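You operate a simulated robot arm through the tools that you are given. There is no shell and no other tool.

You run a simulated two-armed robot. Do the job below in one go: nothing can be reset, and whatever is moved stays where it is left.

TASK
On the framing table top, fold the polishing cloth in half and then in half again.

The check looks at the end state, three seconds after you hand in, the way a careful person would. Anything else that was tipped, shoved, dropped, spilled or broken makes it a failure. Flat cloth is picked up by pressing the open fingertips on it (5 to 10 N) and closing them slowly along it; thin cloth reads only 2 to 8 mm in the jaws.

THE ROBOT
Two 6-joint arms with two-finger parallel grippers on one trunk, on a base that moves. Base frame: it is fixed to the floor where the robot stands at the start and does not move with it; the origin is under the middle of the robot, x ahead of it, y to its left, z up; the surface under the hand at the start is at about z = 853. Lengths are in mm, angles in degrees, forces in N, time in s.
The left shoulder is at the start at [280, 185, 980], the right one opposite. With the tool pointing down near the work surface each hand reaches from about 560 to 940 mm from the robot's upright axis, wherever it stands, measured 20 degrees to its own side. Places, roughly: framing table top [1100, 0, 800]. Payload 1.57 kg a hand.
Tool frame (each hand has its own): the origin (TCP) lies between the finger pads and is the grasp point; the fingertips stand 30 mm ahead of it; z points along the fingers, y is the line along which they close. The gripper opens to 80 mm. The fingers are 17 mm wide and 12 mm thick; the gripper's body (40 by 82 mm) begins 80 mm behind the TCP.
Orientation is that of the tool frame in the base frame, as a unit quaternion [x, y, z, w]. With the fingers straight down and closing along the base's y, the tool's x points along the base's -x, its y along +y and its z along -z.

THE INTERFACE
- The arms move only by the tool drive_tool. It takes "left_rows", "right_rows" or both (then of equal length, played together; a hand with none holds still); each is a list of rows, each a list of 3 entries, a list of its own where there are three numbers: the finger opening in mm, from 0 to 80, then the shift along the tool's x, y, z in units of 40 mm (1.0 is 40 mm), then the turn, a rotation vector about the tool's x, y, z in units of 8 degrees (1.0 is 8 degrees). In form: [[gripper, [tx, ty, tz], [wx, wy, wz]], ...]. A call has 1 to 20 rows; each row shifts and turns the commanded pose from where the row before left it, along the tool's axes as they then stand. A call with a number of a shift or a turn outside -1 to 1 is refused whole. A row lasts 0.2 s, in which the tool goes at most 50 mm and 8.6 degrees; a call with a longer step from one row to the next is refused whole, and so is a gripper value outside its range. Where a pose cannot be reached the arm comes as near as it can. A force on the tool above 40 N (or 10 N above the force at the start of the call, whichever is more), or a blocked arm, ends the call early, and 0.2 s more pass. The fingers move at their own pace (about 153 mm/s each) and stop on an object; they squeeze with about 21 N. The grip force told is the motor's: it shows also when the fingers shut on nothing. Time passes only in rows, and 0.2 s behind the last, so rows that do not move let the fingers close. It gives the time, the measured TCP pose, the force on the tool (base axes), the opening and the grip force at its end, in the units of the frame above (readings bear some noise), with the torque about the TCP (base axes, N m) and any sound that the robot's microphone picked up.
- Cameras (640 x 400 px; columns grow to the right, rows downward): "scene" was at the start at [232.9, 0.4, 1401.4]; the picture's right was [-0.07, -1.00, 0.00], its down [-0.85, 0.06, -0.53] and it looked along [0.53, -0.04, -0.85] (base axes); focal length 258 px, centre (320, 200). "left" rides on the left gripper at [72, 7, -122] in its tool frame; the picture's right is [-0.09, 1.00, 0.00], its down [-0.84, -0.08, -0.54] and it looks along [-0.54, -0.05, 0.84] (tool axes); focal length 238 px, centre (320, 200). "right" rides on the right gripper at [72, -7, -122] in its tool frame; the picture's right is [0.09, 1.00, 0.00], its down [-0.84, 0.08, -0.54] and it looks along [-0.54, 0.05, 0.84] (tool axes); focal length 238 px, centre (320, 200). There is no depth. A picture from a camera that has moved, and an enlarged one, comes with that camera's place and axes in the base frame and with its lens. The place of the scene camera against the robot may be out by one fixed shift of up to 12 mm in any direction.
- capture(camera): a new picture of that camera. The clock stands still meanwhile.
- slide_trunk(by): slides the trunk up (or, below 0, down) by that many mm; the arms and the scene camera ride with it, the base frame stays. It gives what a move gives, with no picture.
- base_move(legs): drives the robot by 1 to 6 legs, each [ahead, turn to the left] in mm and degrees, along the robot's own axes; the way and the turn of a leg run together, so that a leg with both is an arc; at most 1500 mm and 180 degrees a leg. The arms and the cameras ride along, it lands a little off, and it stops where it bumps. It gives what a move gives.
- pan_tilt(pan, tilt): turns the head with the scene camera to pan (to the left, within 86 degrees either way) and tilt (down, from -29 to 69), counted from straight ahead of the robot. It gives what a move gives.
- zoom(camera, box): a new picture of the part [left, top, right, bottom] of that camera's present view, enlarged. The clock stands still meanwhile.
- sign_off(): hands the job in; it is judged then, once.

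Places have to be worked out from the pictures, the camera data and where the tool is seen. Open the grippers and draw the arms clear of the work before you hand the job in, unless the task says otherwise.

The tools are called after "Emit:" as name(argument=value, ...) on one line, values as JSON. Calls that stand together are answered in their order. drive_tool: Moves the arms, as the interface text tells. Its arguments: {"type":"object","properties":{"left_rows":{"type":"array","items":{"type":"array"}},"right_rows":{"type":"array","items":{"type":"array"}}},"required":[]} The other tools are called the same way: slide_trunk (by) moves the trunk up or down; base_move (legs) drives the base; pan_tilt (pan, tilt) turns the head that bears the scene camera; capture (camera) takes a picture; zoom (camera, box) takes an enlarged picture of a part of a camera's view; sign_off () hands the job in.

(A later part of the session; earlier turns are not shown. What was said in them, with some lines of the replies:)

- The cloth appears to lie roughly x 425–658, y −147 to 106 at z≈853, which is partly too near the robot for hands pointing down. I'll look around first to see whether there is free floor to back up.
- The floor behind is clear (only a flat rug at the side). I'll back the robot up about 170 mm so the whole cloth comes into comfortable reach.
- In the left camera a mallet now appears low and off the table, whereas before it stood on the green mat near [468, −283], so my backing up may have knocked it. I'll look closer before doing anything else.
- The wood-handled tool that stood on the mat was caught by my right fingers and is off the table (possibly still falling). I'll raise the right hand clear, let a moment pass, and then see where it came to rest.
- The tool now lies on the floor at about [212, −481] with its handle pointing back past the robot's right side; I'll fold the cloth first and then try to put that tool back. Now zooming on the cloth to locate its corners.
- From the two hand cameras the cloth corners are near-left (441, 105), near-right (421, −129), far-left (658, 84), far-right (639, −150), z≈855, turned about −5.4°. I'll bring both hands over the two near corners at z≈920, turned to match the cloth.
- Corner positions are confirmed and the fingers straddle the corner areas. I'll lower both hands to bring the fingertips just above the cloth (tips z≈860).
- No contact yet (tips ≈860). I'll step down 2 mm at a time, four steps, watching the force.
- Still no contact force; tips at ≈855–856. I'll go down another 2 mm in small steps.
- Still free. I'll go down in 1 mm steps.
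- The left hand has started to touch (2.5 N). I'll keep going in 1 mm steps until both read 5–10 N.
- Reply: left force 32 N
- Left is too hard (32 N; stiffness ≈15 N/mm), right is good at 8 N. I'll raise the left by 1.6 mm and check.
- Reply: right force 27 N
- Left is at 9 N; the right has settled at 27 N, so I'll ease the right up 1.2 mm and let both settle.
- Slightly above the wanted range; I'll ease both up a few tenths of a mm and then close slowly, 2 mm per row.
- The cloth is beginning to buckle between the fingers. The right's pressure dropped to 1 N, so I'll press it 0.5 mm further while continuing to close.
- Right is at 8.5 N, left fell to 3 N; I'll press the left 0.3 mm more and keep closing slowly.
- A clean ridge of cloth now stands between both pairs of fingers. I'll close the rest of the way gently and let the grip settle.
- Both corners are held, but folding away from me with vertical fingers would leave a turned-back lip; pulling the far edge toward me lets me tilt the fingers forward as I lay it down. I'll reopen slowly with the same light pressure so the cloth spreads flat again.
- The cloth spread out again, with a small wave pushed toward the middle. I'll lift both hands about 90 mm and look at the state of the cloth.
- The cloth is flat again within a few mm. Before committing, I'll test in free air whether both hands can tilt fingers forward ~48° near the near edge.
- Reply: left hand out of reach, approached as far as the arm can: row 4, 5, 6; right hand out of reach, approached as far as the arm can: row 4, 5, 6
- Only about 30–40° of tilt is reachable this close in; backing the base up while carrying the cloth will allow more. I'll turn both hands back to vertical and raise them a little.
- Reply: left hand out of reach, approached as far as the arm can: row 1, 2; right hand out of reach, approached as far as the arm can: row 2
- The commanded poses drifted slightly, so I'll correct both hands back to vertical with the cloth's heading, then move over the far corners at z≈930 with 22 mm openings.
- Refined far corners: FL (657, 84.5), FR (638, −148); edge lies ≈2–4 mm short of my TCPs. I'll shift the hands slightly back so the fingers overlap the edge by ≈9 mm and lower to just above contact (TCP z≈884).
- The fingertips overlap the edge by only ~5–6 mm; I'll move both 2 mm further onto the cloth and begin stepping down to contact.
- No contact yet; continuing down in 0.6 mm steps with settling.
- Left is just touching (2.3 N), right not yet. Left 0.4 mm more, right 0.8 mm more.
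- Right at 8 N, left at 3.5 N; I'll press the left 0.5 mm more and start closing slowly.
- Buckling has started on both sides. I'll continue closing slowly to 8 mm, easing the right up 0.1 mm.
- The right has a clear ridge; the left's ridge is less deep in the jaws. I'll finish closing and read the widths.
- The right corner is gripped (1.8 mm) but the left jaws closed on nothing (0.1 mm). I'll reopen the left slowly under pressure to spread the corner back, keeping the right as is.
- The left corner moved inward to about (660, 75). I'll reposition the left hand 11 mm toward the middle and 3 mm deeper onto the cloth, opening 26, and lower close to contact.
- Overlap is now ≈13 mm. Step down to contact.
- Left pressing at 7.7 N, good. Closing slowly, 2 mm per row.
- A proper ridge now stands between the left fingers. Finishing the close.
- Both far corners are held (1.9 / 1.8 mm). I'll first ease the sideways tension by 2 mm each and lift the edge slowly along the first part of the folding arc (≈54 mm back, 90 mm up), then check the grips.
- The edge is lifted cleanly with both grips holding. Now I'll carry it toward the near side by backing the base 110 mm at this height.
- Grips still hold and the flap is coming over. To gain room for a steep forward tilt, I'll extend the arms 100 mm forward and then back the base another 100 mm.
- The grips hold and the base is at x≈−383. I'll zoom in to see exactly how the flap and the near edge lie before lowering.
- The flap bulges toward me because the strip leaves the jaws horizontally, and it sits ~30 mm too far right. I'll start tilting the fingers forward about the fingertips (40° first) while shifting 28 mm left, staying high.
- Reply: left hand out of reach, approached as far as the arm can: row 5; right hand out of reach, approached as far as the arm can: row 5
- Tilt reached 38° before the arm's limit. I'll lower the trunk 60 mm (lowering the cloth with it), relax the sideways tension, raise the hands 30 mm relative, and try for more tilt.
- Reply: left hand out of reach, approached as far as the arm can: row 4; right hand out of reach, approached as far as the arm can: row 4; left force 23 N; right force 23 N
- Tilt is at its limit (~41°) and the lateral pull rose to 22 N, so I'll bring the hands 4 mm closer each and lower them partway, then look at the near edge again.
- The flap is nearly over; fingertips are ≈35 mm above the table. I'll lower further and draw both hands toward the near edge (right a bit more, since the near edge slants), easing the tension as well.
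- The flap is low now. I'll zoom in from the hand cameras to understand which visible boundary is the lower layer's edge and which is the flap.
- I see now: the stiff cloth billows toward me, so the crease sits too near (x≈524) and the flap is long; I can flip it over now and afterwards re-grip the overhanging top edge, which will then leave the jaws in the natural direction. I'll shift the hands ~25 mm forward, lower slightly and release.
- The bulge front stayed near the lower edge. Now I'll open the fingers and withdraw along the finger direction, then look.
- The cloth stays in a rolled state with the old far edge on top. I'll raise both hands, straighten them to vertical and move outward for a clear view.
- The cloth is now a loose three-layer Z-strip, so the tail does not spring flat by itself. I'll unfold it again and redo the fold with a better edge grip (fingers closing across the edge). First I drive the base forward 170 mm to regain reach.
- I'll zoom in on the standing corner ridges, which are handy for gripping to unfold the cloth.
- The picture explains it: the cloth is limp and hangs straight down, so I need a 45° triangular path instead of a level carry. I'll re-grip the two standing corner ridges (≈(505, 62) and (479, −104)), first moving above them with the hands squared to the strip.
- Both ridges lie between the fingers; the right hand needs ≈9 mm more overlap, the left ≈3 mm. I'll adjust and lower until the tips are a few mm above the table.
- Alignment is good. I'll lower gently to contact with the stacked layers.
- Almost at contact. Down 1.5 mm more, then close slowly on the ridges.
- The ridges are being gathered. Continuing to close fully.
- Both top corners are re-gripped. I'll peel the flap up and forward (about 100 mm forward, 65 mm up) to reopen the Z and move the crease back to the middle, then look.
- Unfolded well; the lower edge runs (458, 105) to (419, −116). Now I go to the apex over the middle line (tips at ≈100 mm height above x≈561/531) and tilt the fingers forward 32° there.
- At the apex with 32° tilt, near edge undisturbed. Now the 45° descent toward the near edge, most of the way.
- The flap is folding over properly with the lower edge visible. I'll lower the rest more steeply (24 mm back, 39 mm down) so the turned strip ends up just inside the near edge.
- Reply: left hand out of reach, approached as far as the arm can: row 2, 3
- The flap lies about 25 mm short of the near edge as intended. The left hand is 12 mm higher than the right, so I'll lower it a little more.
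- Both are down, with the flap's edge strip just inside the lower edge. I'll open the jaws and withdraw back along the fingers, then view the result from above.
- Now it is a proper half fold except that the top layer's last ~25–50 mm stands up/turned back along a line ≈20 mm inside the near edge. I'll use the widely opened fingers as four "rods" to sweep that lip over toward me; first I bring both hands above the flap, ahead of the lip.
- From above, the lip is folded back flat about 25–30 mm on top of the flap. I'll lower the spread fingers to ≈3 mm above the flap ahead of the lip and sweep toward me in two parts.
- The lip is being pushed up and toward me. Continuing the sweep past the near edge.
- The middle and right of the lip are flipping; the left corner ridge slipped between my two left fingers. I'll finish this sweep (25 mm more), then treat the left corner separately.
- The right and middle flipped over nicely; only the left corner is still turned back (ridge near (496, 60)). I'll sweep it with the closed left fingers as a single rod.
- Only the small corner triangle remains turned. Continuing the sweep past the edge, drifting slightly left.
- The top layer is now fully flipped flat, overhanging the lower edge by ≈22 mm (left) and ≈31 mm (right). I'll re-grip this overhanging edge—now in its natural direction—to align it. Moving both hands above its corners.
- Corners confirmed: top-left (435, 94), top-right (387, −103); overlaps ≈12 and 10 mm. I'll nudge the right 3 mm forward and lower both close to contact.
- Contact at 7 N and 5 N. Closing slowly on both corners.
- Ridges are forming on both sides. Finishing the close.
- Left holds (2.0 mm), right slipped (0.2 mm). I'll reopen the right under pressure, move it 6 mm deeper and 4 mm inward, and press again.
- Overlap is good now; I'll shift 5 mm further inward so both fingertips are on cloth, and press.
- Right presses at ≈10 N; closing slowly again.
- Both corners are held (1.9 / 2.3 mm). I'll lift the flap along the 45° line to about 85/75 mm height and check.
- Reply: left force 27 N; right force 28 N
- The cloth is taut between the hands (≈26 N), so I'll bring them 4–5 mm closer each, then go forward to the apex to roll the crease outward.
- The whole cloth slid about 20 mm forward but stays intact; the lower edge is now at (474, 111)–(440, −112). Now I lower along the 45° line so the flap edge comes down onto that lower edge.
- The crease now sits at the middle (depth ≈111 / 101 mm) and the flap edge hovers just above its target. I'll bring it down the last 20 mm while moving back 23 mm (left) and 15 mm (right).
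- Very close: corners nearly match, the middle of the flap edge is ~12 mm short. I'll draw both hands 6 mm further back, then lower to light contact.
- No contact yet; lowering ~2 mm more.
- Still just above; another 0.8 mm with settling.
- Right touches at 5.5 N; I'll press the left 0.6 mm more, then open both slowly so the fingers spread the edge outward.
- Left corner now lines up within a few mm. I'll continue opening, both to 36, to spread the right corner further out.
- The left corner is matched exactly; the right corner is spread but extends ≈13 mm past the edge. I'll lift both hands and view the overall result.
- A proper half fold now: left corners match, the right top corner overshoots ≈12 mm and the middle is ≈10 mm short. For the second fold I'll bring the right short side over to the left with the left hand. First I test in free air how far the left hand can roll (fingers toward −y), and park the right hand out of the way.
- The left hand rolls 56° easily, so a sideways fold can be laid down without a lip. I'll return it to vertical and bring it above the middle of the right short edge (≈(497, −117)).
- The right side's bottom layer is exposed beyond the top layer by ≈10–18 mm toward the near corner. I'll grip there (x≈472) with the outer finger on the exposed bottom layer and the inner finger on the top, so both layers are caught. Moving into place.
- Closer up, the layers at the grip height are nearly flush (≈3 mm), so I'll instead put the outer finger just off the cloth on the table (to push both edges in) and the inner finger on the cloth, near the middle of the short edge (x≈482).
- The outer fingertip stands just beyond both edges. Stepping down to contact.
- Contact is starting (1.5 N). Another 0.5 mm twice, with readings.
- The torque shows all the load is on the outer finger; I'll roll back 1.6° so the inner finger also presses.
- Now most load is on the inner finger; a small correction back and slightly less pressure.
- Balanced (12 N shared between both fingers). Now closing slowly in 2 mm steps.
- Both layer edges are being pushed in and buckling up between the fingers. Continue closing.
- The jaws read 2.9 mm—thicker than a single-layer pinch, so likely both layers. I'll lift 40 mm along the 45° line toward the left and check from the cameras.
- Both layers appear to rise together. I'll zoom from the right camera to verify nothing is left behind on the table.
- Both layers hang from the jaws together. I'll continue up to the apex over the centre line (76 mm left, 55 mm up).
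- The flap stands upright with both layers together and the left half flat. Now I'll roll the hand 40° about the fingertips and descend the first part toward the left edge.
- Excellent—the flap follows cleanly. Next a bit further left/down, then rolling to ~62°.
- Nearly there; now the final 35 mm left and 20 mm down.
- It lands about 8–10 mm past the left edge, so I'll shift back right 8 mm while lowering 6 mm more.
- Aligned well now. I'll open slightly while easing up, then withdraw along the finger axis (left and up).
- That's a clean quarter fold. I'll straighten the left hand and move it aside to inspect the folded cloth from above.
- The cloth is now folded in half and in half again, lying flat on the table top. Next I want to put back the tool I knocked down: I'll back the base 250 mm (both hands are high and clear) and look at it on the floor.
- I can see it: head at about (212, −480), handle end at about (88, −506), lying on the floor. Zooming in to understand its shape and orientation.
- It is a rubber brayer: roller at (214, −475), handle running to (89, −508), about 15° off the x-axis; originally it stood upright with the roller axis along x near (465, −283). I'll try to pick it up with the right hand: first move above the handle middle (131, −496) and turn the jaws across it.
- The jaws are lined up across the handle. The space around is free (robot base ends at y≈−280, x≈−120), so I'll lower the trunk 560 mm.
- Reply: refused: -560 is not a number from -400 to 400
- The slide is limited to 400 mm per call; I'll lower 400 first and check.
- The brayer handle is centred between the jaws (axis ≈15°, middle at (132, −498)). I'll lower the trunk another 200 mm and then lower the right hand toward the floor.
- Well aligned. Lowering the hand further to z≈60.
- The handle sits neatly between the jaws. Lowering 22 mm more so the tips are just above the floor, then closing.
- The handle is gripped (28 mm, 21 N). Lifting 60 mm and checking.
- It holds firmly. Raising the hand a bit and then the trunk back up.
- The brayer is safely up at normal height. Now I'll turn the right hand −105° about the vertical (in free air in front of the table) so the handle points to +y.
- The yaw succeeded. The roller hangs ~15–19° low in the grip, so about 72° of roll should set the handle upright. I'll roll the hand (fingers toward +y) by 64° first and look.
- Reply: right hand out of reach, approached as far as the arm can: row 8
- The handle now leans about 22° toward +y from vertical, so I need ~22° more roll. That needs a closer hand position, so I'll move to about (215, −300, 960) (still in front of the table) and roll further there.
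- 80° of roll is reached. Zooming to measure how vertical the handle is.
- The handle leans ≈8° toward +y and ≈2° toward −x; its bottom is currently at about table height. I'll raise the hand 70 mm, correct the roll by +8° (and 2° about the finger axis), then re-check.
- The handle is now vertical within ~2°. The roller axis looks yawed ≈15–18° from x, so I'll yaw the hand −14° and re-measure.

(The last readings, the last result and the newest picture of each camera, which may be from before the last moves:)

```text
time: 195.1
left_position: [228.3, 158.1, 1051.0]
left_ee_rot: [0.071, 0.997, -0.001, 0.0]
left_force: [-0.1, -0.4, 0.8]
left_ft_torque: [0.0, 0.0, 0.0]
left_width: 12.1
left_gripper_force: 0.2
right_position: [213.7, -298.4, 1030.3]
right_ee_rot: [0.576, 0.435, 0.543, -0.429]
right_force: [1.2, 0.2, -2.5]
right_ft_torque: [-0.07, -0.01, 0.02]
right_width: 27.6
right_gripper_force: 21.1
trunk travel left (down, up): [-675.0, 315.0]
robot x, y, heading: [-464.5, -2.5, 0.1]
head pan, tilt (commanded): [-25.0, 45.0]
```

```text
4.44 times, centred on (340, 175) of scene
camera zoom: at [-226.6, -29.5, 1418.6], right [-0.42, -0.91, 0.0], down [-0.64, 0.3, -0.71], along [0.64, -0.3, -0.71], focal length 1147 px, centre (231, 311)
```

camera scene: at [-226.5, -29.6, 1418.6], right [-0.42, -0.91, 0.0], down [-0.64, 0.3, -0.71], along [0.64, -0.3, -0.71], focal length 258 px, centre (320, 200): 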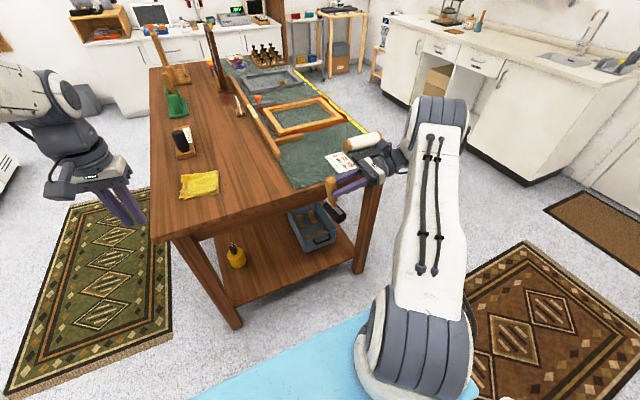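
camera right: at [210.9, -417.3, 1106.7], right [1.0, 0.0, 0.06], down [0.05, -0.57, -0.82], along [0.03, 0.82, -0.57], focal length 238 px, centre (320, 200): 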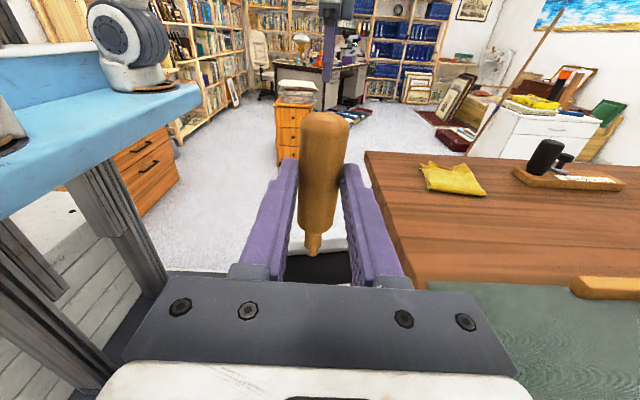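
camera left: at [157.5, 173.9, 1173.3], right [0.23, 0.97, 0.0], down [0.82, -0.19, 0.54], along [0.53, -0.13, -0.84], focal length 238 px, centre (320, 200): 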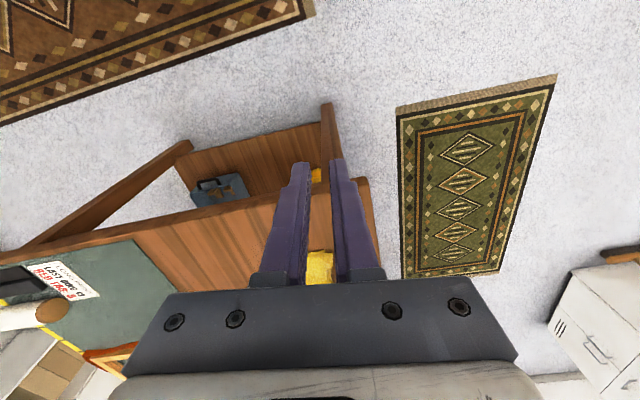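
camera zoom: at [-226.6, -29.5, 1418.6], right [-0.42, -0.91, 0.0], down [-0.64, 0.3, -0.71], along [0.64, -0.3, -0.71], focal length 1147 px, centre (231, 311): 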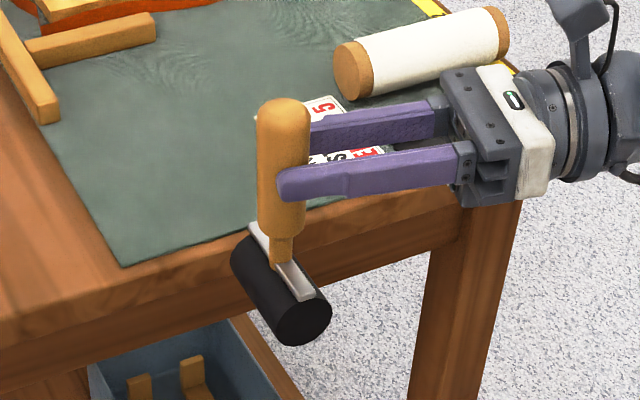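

The roller axis is now within ~5° of x and the handle within ~1.5° of vertical, with ~70 mm clearance above the table. I'll drive forward 239 mm to bring it over its original place.

Emit:
base_move(legs=[[239, 0]])

Emit:
capture(camera="scene")

Emit:
capture(camera="right")

Emit:
capture(camera="left")

```text
time: 196.8
left_position: [465.9, 158.5, 1051.6]
left_ee_rot: [0.071, 0.998, -0.001, 0.0]
left_force: [-0.2, 0.2, 1.0]
left_ft_torque: [0.0, 0.0, -0.01]
left_width: 11.9
left_gripper_force: 0.0
right_position: [452.4, -297.7, 1029.3]
right_ee_rot: [0.574, 0.436, 0.543, -0.431]
right_force: [0.1, -0.5, -1.3]
right_ft_torque: [-0.08, 0.0, -0.02]
right_width: 27.6
right_gripper_force: 20.9
trunk travel left (down, up): [-675.0, 315.0]
robot x, y, heading: [-228.7, -0.4, 0.0]
head pan, tilt (commanded): [-25.0, 45.0]
```

```text
taken
camera scene: at [11.8, -29.3, 1418.7], right [-0.42, -0.91, 0.0], down [-0.64, 0.3, -0.71], along [0.64, -0.3, -0.71], focal length 258 px, centre (320, 200)
```

scene: 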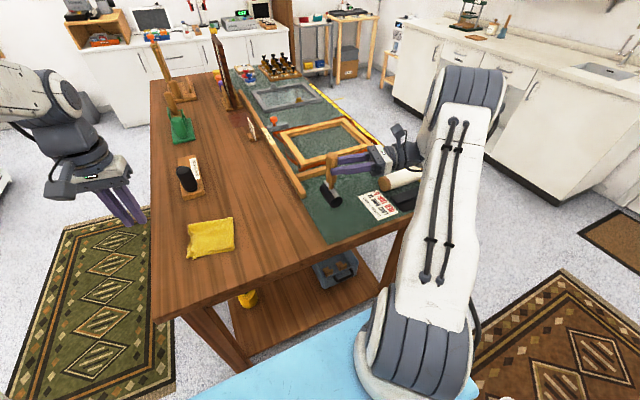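

```text
taken
camera right: at [419.2, -411.2, 1107.7], right [0.97, -0.24, 0.07], down [-0.08, -0.57, -0.82], along [0.24, 0.78, -0.57], focal length 238 px, centre (320, 200)
```

right: 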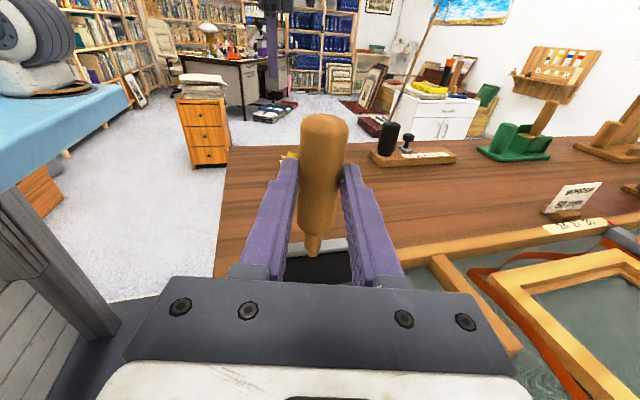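

```text
taken
camera left: at [395.6, 174.5, 1173.4], right [0.23, 0.97, 0.0], down [0.82, -0.19, 0.54], along [0.53, -0.13, -0.84], focal length 238 px, centre (320, 200)
```

left: 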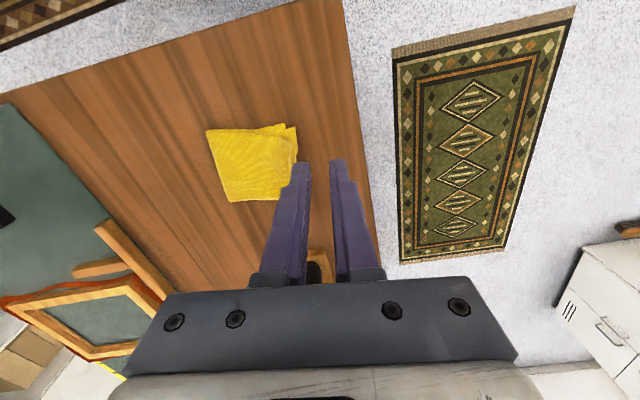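

Zooming to check the drop zone, then lowering 55 mm.

Emit:
zoom(camera="scene", box=[290, 120, 440, 230])

Emit:
drive_tool(right_rows=[[10, [-0.4, 0, 0], [0, 0.15, 0]], [10, [-0.5, 0, 0], [0, 0, 0]], [10, [-0.47, 0, 0], [0, 0, 0]], [10, [0, 0, 0], [0, 0, 0]]])

Emit:
zoom(camera="scene", box=[290, 120, 440, 230])

```text
3.64 times, centred on (365, 175) of scene
camera zoom: at [11.8, -29.3, 1418.7], right [-0.42, -0.91, 0.0], down [-0.64, 0.3, -0.71], along [0.64, -0.3, -0.71], focal length 938 px, centre (156, 291)
```

zoom: 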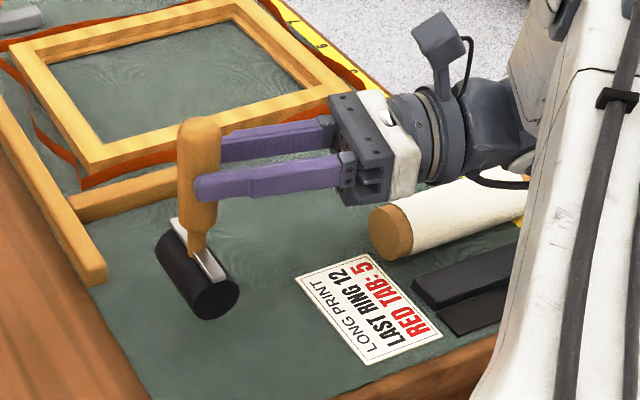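

```text
time: 197.8
left_position: [466.7, 158.4, 1051.9]
left_ee_rot: [0.07, 0.998, 0.0, -0.001]
left_force: [0.9, -0.5, 0.3]
left_ft_torque: [0.03, -0.01, 0.0]
left_width: 12.1
left_gripper_force: 0.0
right_position: [451.6, -298.9, 973.8]
right_ee_rot: [0.57, 0.432, 0.547, -0.435]
right_force: [-0.1, 0.4, -1.2]
right_ft_torque: [-0.01, 0.04, 0.02]
right_width: 27.6
right_gripper_force: 21.3
trunk travel left (down, up): [-675.0, 315.0]
robot x, y, heading: [-226.4, 0.5, 0.1]
head pan, tilt (commanded): [-25.0, 45.0]
```

```text
3.64 times, centred on (365, 175) of scene
camera zoom: at [12.1, -29.4, 1418.6], right [-0.42, -0.91, 0.0], down [-0.64, 0.3, -0.71], along [0.64, -0.3, -0.71], focal length 938 px, centre (156, 291)
```

zoom: 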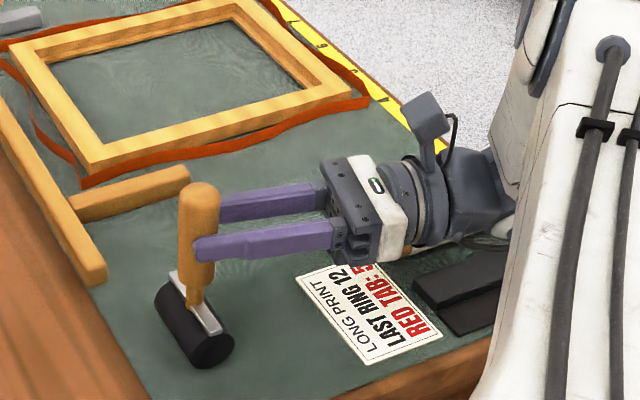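

The hand clears the paper roll and black boxes. The roller bottom is ≈15 mm above the mat; lowering 10 mm, then in small steps until the force changes.

Emit:
drive_tool(right_rows=[[10, [-0.15, 0, 0], [0, 0, 0]], [10, [-0.1, 0, 0], [0, 0, 0]], [10, [0, 0, 0], [0, 0, 0]]])

Emit:
drive_tool(right_rows=[[10, [-0.05, 0, 0], [0, 0, 0]], [10, [0, 0, 0], [0, 0, 0]], [10, [0, 0, 0], [0, 0, 0]]])

Emit:
drive_tool(right_rows=[[10, [-0.05, 0, 0], [0, 0, 0]], [10, [0, 0, 0], [0, 0, 0]], [10, [0, 0, 0], [0, 0, 0]]])

```text
time: 198.6
left_position: [465.0, 158.5, 1053.4]
left_ee_rot: [0.071, 0.997, -0.002, -0.001]
left_force: [0.1, -0.7, -0.2]
left_ft_torque: [-0.01, 0.04, 0.01]
left_width: 12.0
left_gripper_force: 0.1
right_position: [450.3, -299.1, 965.8]
right_ee_rot: [0.567, 0.432, 0.55, -0.435]
right_force: [-2.8, -0.3, 11.2]
right_ft_torque: [0.0, -0.13, 0.0]
right_width: 27.4
right_gripper_force: 21.1
trunk travel left (down, up): [-675.0, 315.0]
robot x, y, heading: [-224.2, 1.1, 0.3]
head pan, tilt (commanded): [-25.0, 45.0]
```

```text
time: 199.4
left_position: [466.3, 157.3, 1052.5]
left_ee_rot: [0.07, 0.998, 0.0, -0.001]
left_force: [0.7, 0.0, -0.8]
left_ft_torque: [0.0, -0.02, 0.02]
left_width: 11.8
left_gripper_force: 0.1
right_position: [449.9, -299.7, 964.7]
right_ee_rot: [0.567, 0.432, 0.549, -0.436]
right_force: [-5.2, 2.3, 20.2]
right_ft_torque: [0.25, -0.2, 0.09]
right_width: 27.2
right_gripper_force: 20.7
trunk travel left (down, up): [-675.0, 315.0]
robot x, y, heading: [-224.9, -3.3, -0.1]
head pan, tilt (commanded): [-25.0, 45.0]
```

```text
time: 200.2
left_position: [465.0, 159.1, 1052.2]
left_ee_rot: [0.071, 0.997, -0.001, -0.001]
left_force: [1.2, -0.9, -0.2]
left_ft_torque: [0.02, 0.02, 0.03]
left_width: 11.9
left_gripper_force: 0.1
right_position: [450.8, -298.4, 963.2]
right_ee_rot: [0.566, 0.432, 0.55, -0.437]
right_force: [-5.0, 0.7, 22.3]
right_ft_torque: [0.45, -0.34, 0.11]
right_width: 27.4
right_gripper_force: 21.1
trunk travel left (down, up): [-675.0, 315.0]
robot x, y, heading: [-219.6, -1.9, -0.1]
head pan, tilt (commanded): [-25.0, 45.0]
```

Contact is made (22 N, too much). I'll raise ≈3.5 mm to unload it and check the view.

Emit:
drive_tool(right_rows=[[10, [0.05, 0, 0], [0, 0, 0]], [10, [0, 0, 0], [0, 0, 0]], [10, [0, 0, 0], [0, 0, 0]]])

Emit:
drive_tool(right_rows=[[10, [0.03, 0, 0], [0, 0, 0]], [10, [0, 0, 0], [0, 0, 0]], [10, [0, 0, 0], [0, 0, 0]]])

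Emit:
zoom(camera="scene", box=[300, 150, 420, 230])

```text
time: 201.0
left_position: [466.0, 158.5, 1052.3]
left_ee_rot: [0.071, 0.997, 0.0, -0.001]
left_force: [0.2, 0.2, 0.1]
left_ft_torque: [0.01, 0.0, -0.01]
left_width: 11.9
left_gripper_force: 0.0
right_position: [451.2, -297.5, 964.0]
right_ee_rot: [0.568, 0.432, 0.548, -0.436]
right_force: [-2.5, 0.7, 11.7]
right_ft_torque: [0.39, -0.17, 0.07]
right_width: 27.0
right_gripper_force: 21.0
trunk travel left (down, up): [-675.0, 315.0]
robot x, y, heading: [-228.8, -0.8, -0.1]
head pan, tilt (commanded): [-25.0, 45.0]
```

```text
time: 201.8
left_position: [467.0, 157.5, 1051.4]
left_ee_rot: [0.07, 0.998, -0.001, 0.0]
left_force: [-1.6, 0.2, 0.0]
left_ft_torque: [0.01, 0.02, 0.02]
left_width: 12.0
left_gripper_force: 0.0
right_position: [451.4, -298.1, 963.7]
right_ee_rot: [0.569, 0.432, 0.547, -0.435]
right_force: [-0.3, 2.0, 1.5]
right_ft_torque: [0.2, -0.07, 0.04]
right_width: 27.2
right_gripper_force: 21.0
trunk travel left (down, up): [-675.0, 315.0]
robot x, y, heading: [-224.3, 0.3, -0.2]
head pan, tilt (commanded): [-25.0, 45.0]
```

```text
5.00 times, centred on (360, 190) of scene
camera zoom: at [12.0, -29.2, 1418.5], right [-0.42, -0.91, 0.0], down [-0.64, 0.3, -0.71], along [0.64, -0.3, -0.71], focal length 1290 px, centre (120, 250)
```

zoom: 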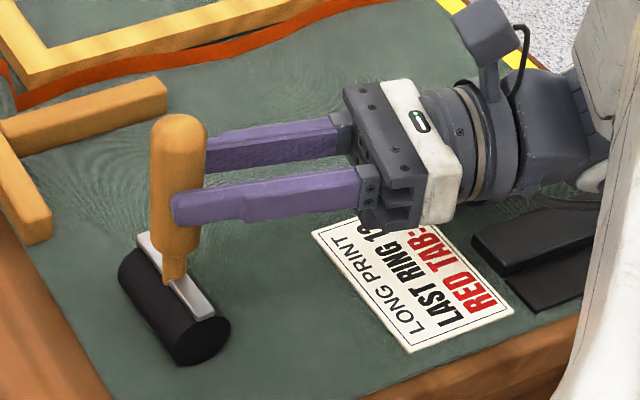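

The handle is vertical within half a degree and lightly loaded (1.5 N). I'll open the jaws very gradually and watch whether it stands.

Emit:
drive_tool(right_rows=[[26.5, [0, 0, 0], [0, 0, 0]], [27, [0, 0, 0], [0, 0, 0]], [27.5, [0, 0, 0], [0, 0, 0]], [28, [0, 0, 0], [0, 0, 0]], [28.5, [0, 0, 0], [0, 0, 0]], [29, [0, 0, 0], [0, 0, 0]], [29.5, [0, 0, 0], [0, 0, 0]], [30, [0, 0, 0], [0, 0, 0]]])

Emit:
zoom(camera="scene", box=[300, 150, 420, 230])

Emit:
capture(camera="right")

```text
time: 203.6
left_position: [466.1, 158.2, 1052.3]
left_ee_rot: [0.071, 0.997, -0.002, -0.001]
left_force: [0.4, 0.4, 0.1]
left_ft_torque: [0.01, 0.04, -0.01]
left_width: 11.9
left_gripper_force: 0.2
right_position: [451.0, -298.4, 964.4]
right_ee_rot: [0.569, 0.432, 0.547, -0.436]
right_force: [0.1, -0.1, -0.4]
right_ft_torque: [0.01, -0.03, 0.02]
right_width: 30.4
right_gripper_force: 0.3
trunk travel left (down, up): [-675.0, 315.0]
robot x, y, heading: [-223.7, -0.0, 0.2]
head pan, tilt (commanded): [-25.0, 45.0]
```

```text
5.00 times, centred on (360, 190) of scene
camera zoom: at [12.0, -29.3, 1418.6], right [-0.42, -0.91, 0.0], down [-0.64, 0.3, -0.71], along [0.64, -0.3, -0.71], focal length 1290 px, centre (120, 250)
```

zoom: 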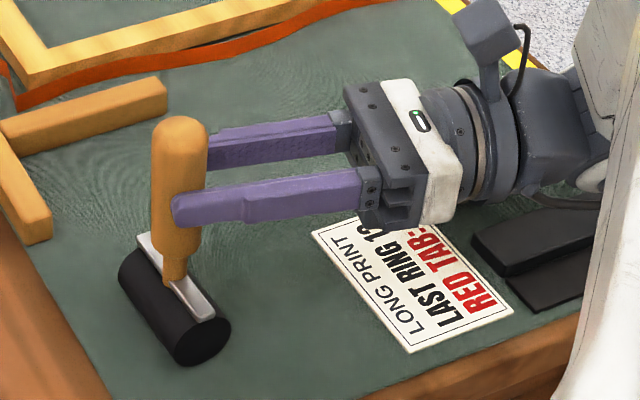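

```text
taken
camera right: at [417.2, -413.6, 1039.4], right [0.97, -0.24, 0.07], down [-0.08, -0.56, -0.83], along [0.24, 0.79, -0.56], focal length 238 px, centre (320, 200)
```

right: 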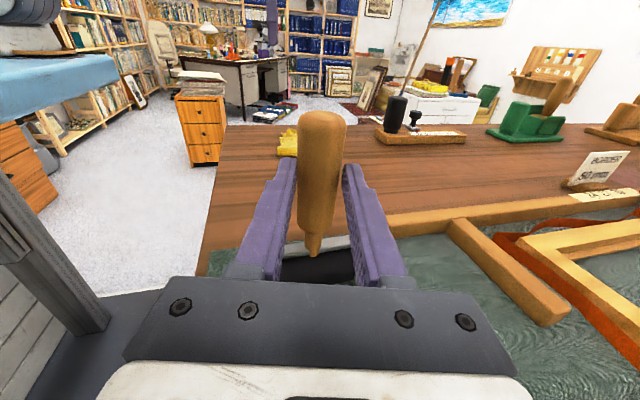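

It still stands with the jaws 3 mm clear and no force. I'll open a bit more and wait a second to see if it stays.

Emit:
drive_tool(right_rows=[[32, [0, 0, 0], [0, 0, 0]], [34, [0, 0, 0], [0, 0, 0]], [36, [0, 0, 0], [0, 0, 0]], [38, [0, 0, 0], [0, 0, 0]], [40, [0, 0, 0], [0, 0, 0]], [42, [0, 0, 0], [0, 0, 0]], [44, [0, 0, 0], [0, 0, 0]], [44, [0, 0, 0], [0, 0, 0]], [44, [0, 0, 0], [0, 0, 0]], [44, [0, 0, 0], [0, 0, 0]]])

Emit:
zoom(camera="scene", box=[300, 150, 420, 230])

Emit:
capture(camera="right")

```text
time: 205.8
left_position: [465.7, 158.3, 1051.1]
left_ee_rot: [0.071, 0.997, -0.002, -0.002]
left_force: [0.4, 0.1, 1.3]
left_ft_torque: [0.01, 0.03, 0.01]
left_width: 11.9
left_gripper_force: 0.0
right_position: [451.5, -299.6, 964.4]
right_ee_rot: [0.569, 0.432, 0.548, -0.436]
right_force: [0.3, -0.4, 0.1]
right_ft_torque: [0.02, 0.01, -0.01]
right_width: 43.8
right_gripper_force: 0.0
trunk travel left (down, up): [-675.0, 315.0]
robot x, y, heading: [-225.6, 1.8, -0.0]
head pan, tilt (commanded): [-25.0, 45.0]
```

```text
5.00 times, centred on (360, 190) of scene
camera zoom: at [12.0, -29.3, 1418.6], right [-0.42, -0.91, 0.0], down [-0.64, 0.3, -0.71], along [0.64, -0.3, -0.71], focal length 1290 px, centre (120, 250)
```

zoom: 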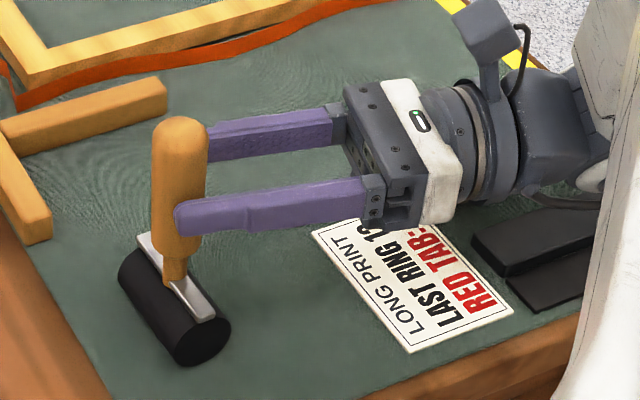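

```text
taken
camera right: at [417.2, -413.6, 1039.4], right [0.97, -0.24, 0.07], down [-0.08, -0.56, -0.83], along [0.24, 0.79, -0.56], focal length 238 px, centre (320, 200)
```

right: 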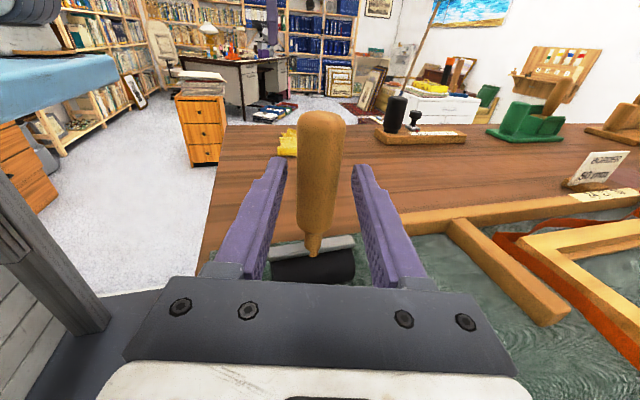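

It stands upright on its own. Opening wider and withdrawing straight back along the fingers, slowly.

Emit:
drive_tool(right_rows=[[56, [0, 0, 0], [0, 0, 0]], [66, [0, 0, 0], [0, 0, 0]], [66, [0, 0, -0.2], [0, 0, 0]], [66, [0, 0, -0.3], [0, 0, 0]], [66, [0, 0, -0.4], [0, 0, 0]], [66, [0, 0, -0.5], [0, 0, 0]], [66, [0, 0, -0.6], [0, 0, 0]], [66, [0, 0, -0.6], [0, 0, 0]], [66, [0, 0, 0], [0, 0, 0]]])

Emit:
zoom(camera="scene", box=[290, 140, 440, 240])

Emit:
capture(camera="right")

```text
time: 207.8
left_position: [467.3, 158.5, 1051.9]
left_ee_rot: [0.07, 0.998, -0.001, 0.0]
left_force: [-0.8, 0.1, 0.0]
left_ft_torque: [0.0, 0.01, 0.0]
left_width: 12.4
left_gripper_force: 0.0
right_position: [425.8, -400.0, 966.1]
right_ee_rot: [0.569, 0.432, 0.548, -0.435]
right_force: [-0.8, 0.3, -0.1]
right_ft_torque: [-0.01, 0.01, -0.01]
right_width: 66.0
right_gripper_force: 0.0
trunk travel left (down, up): [-675.0, 315.0]
robot x, y, heading: [-224.1, 0.2, -0.2]
head pan, tilt (commanded): [-25.0, 45.0]
```

```text
4.00 times, centred on (365, 190) of scene
camera zoom: at [12.0, -29.3, 1418.6], right [-0.42, -0.91, 0.0], down [-0.64, 0.3, -0.71], along [0.64, -0.3, -0.71], focal length 1032 px, centre (140, 240)
```

zoom: 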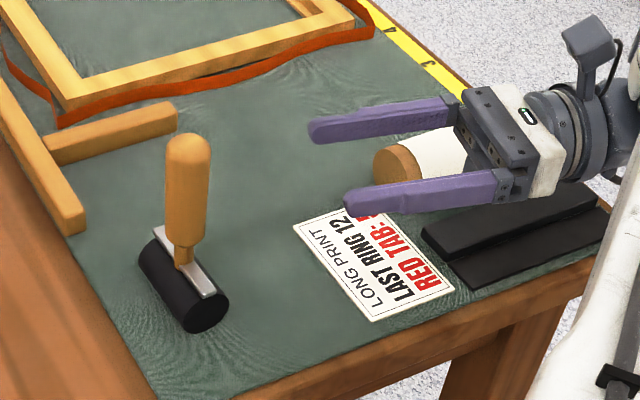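

```text
taken
camera right: at [391.4, -515.3, 1041.3], right [0.97, -0.24, 0.07], down [-0.08, -0.56, -0.83], along [0.24, 0.79, -0.56], focal length 238 px, centre (320, 200)
```

right: 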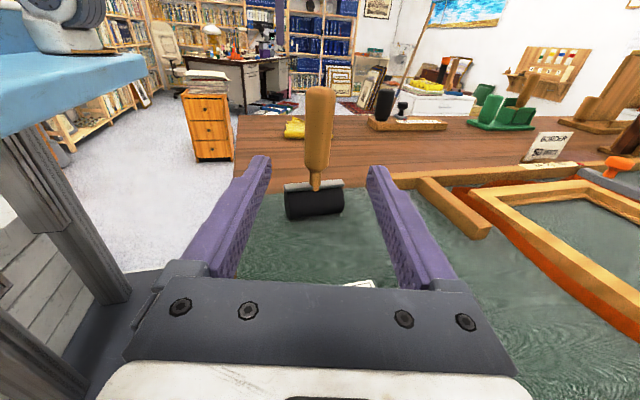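

The brayer stands upright again on its original spot. I'll raise the right hand well clear and then check the cloth and table once more.

Emit:
drive_tool(right_rows=[[66, [0, 0, -0.4], [0, 0, 0]], [66, [0.5, 0, -0.2], [0, 0, 0]], [66, [0.8, 0, 0], [0, 0, 0]], [66, [0.8, 0, 0], [0, 0, 0]], [66, [0.8, 0, 0], [0, 0, 0]], [66, [0, 0, 0], [0, 0, 0]]])

Emit:
pan_tilt(pan=0, tilt=55)

Emit:
capture(camera="scene")

Emit:
capture(camera="left")

```text
time: 209.2
left_position: [466.6, 157.6, 1052.9]
left_ee_rot: [0.071, 0.997, -0.001, -0.001]
left_force: [-0.2, 0.4, -0.4]
left_ft_torque: [-0.01, -0.03, 0.0]
left_width: 11.9
left_gripper_force: 0.0
right_position: [419.7, -379.1, 1066.3]
right_ee_rot: [0.571, 0.432, 0.548, -0.434]
right_force: [-0.1, 0.2, -0.5]
right_ft_torque: [0.02, -0.01, 0.01]
right_width: 66.0
right_gripper_force: 0.1
right hand out of reach, approached as far as the arm can: row 2, 3, 4, 5
trunk travel left (down, up): [-675.0, 315.0]
robot x, y, heading: [-224.3, -1.7, 0.3]
head pan, tilt (commanded): [-25.0, 45.0]
```

```text
time: 210.1
left_position: [465.9, 158.3, 1049.8]
left_ee_rot: [0.07, 0.998, -0.001, -0.001]
left_force: [0.6, 0.9, 0.4]
left_ft_torque: [0.03, 0.01, -0.04]
left_width: 11.9
left_gripper_force: 0.0
right_position: [420.0, -377.8, 1067.4]
right_ee_rot: [0.57, 0.431, 0.549, -0.433]
right_force: [0.3, 0.5, -0.3]
right_ft_torque: [0.01, -0.05, 0.03]
right_width: 66.0
right_gripper_force: 0.1
trunk travel left (down, up): [-675.0, 315.0]
robot x, y, heading: [-221.6, -2.8, 0.3]
head pan, tilt (commanded): [0.0, 55.0]
```

```text
taken
camera scene: at [10.4, 5.0, 1405.2], right [0.0, -1.0, 0.0], down [-0.82, 0.0, -0.57], along [0.57, 0.0, -0.82], focal length 258 px, centre (320, 200)
```

scene: 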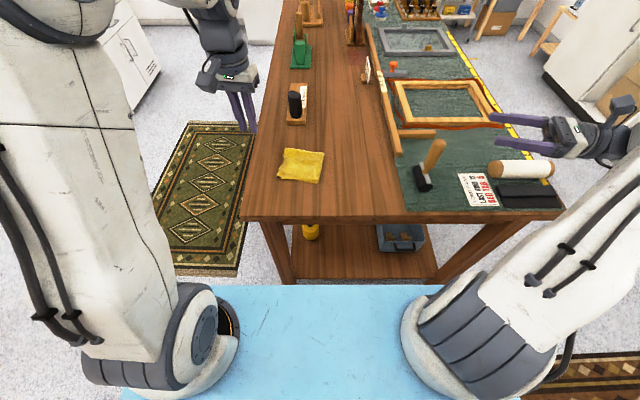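

```text
taken
camera left: at [395.8, 174.5, 1173.3], right [0.23, 0.97, 0.0], down [0.82, -0.19, 0.54], along [0.53, -0.13, -0.84], focal length 238 px, centre (320, 200)
```

left: 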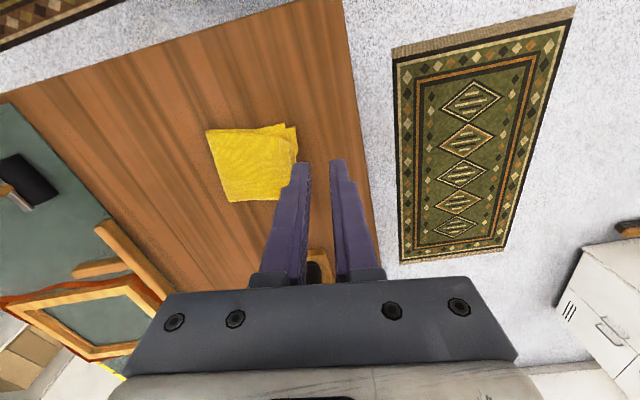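

Both the cloth and the brayer look right. A last close look at the cloth and brayer from the scene camera.

Emit:
zoom(camera="scene", box=[260, 130, 360, 200])

Emit:
zoom(camera="left", box=[180, 100, 320, 215])

Emit:
zoom(camera="scene", box=[380, 110, 580, 230])

```text
5.71 times, centred on (310, 165) of scene
camera zoom: at [10.4, 5.0, 1405.2], right [0.0, -1.0, 0.0], down [-0.82, 0.0, -0.57], along [0.57, 0.0, -0.82], focal length 1474 px, centre (377, 400)
```

zoom: 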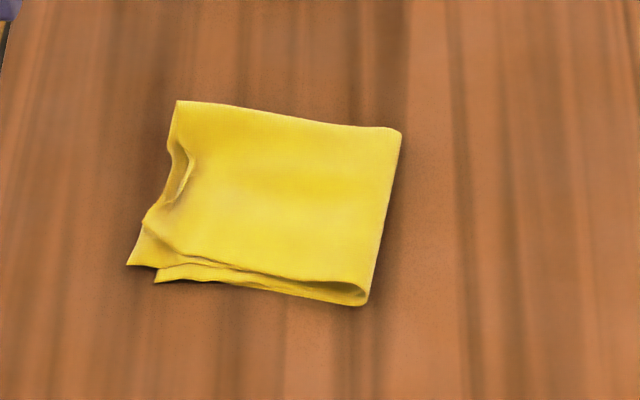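

```text
3.48 times, centred on (250, 158) of left
camera zoom: at [395.8, 174.5, 1173.3], right [0.23, 0.97, 0.0], down [0.82, -0.19, 0.54], along [0.53, -0.13, -0.84], focal length 829 px, centre (564, 348)
```

zoom: 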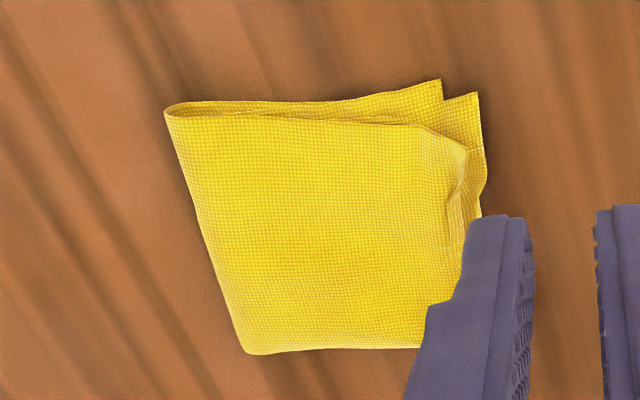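

```text
3.20 times, centred on (480, 170) of scene
camera zoom: at [10.4, 5.0, 1405.2], right [0.0, -1.0, 0.0], down [-0.82, 0.0, -0.57], along [0.57, 0.0, -0.82], focal length 826 px, centre (-192, 296)
```

zoom: 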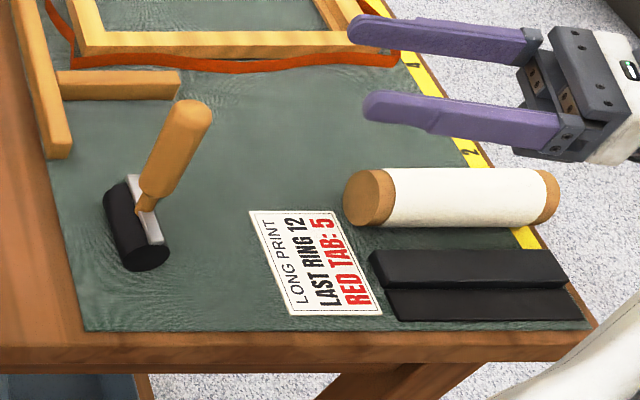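

Everything is in place: the cloth is a neat quarter fold and the brayer stands on its original spot with the other items untouched. I'll open the left gripper and back the robot away so both arms are clear of the table.

Emit:
drive_tool(left_rows=[[40, [0, 0, -0.5], [0, 0, 0]], [40, [0, 0, -0.5], [0, 0, 0]], [40, [0, 0, 0], [0, 0, 0]]])

Emit:
base_move(legs=[[-220, 0]])

Emit:
capture(camera="scene")

```text
time: 210.9
left_position: [467.4, 157.9, 1091.9]
left_ee_rot: [0.071, 0.997, -0.001, -0.001]
left_force: [-0.2, 0.9, 0.2]
left_ft_torque: [-0.01, 0.0, 0.0]
left_width: 39.8
left_gripper_force: 0.1
right_position: [419.1, -378.2, 1066.1]
right_ee_rot: [0.57, 0.432, 0.548, -0.434]
right_force: [0.3, -0.1, -0.6]
right_ft_torque: [0.02, -0.02, 0.02]
right_width: 66.1
right_gripper_force: 0.1
trunk travel left (down, up): [-675.0, 315.0]
robot x, y, heading: [-228.5, -3.1, 0.0]
head pan, tilt (commanded): [0.0, 55.0]
```

```text
time: 212.6
left_position: [243.9, 157.8, 1092.1]
left_ee_rot: [0.069, 0.998, -0.001, -0.001]
left_force: [0.7, 0.0, 0.0]
left_ft_torque: [-0.02, 0.0, 0.03]
left_width: 39.8
left_gripper_force: 0.0
right_position: [198.8, -376.8, 1065.8]
right_ee_rot: [0.57, 0.433, 0.547, -0.435]
right_force: [0.6, -0.2, 0.0]
right_ft_torque: [-0.02, -0.01, 0.02]
right_width: 65.9
right_gripper_force: 0.0
trunk travel left (down, up): [-675.0, 315.0]
robot x, y, heading: [-449.2, 3.2, 0.0]
head pan, tilt (commanded): [0.0, 55.0]
```

```text
taken
camera scene: at [-210.8, 5.0, 1405.1], right [0.0, -1.0, 0.0], down [-0.82, 0.0, -0.57], along [0.57, 0.0, -0.82], focal length 258 px, centre (320, 200)
```

scene: 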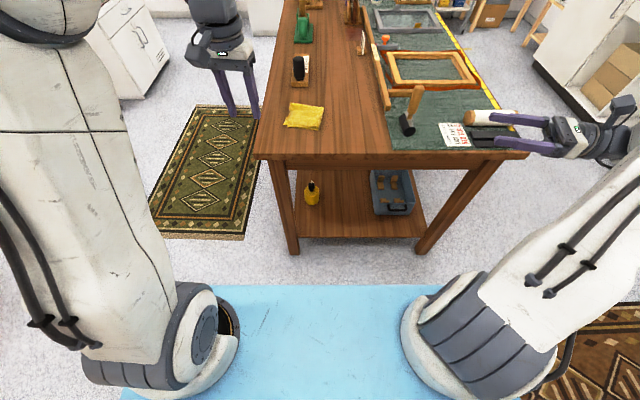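

The cloth lies folded twice on the framing table top, and the brayer stands upright about where it was. The other items look untouched, and both arms are open and clear, so I am handing in.

The first time I backed up, my right hand knocked the brayer off the table onto the floor. I picked it up and stood it back within about a centimetre of its first place, by my estimate.

Emit:
sign_off()

```text
The job is handed in.
```

I folded the polishing cloth in half and then in half again. It lies on the framing table top, about a quarter of its starting size. I have handed the job in and have not seen the result.

- **Fold quality:** The near-left corners are fanned out by roughly 10–15 mm. There is a small dent in the left edge where I gripped it, and the top layer's near-left corner looks slightly curled.
- **Brayer knocked off the table:** On my first move backwards I did not raise the right hand enough. It tipped the upright brayer (the hand roller with the wooden handle) off the table onto the floor.
- **Brayer put back:** I picked it up and stood it upright on the mat. I estimate it is within about a centimetre of its original spot and about 5° of its original direction, but I only have the early pictures to compare with. By a strict reading of your rule, dropping it counts against the job even though it is back in place.
- **Everything else:** In the pictures I saw nothing else moved. Both grippers are open, and the arms are clear of the table.
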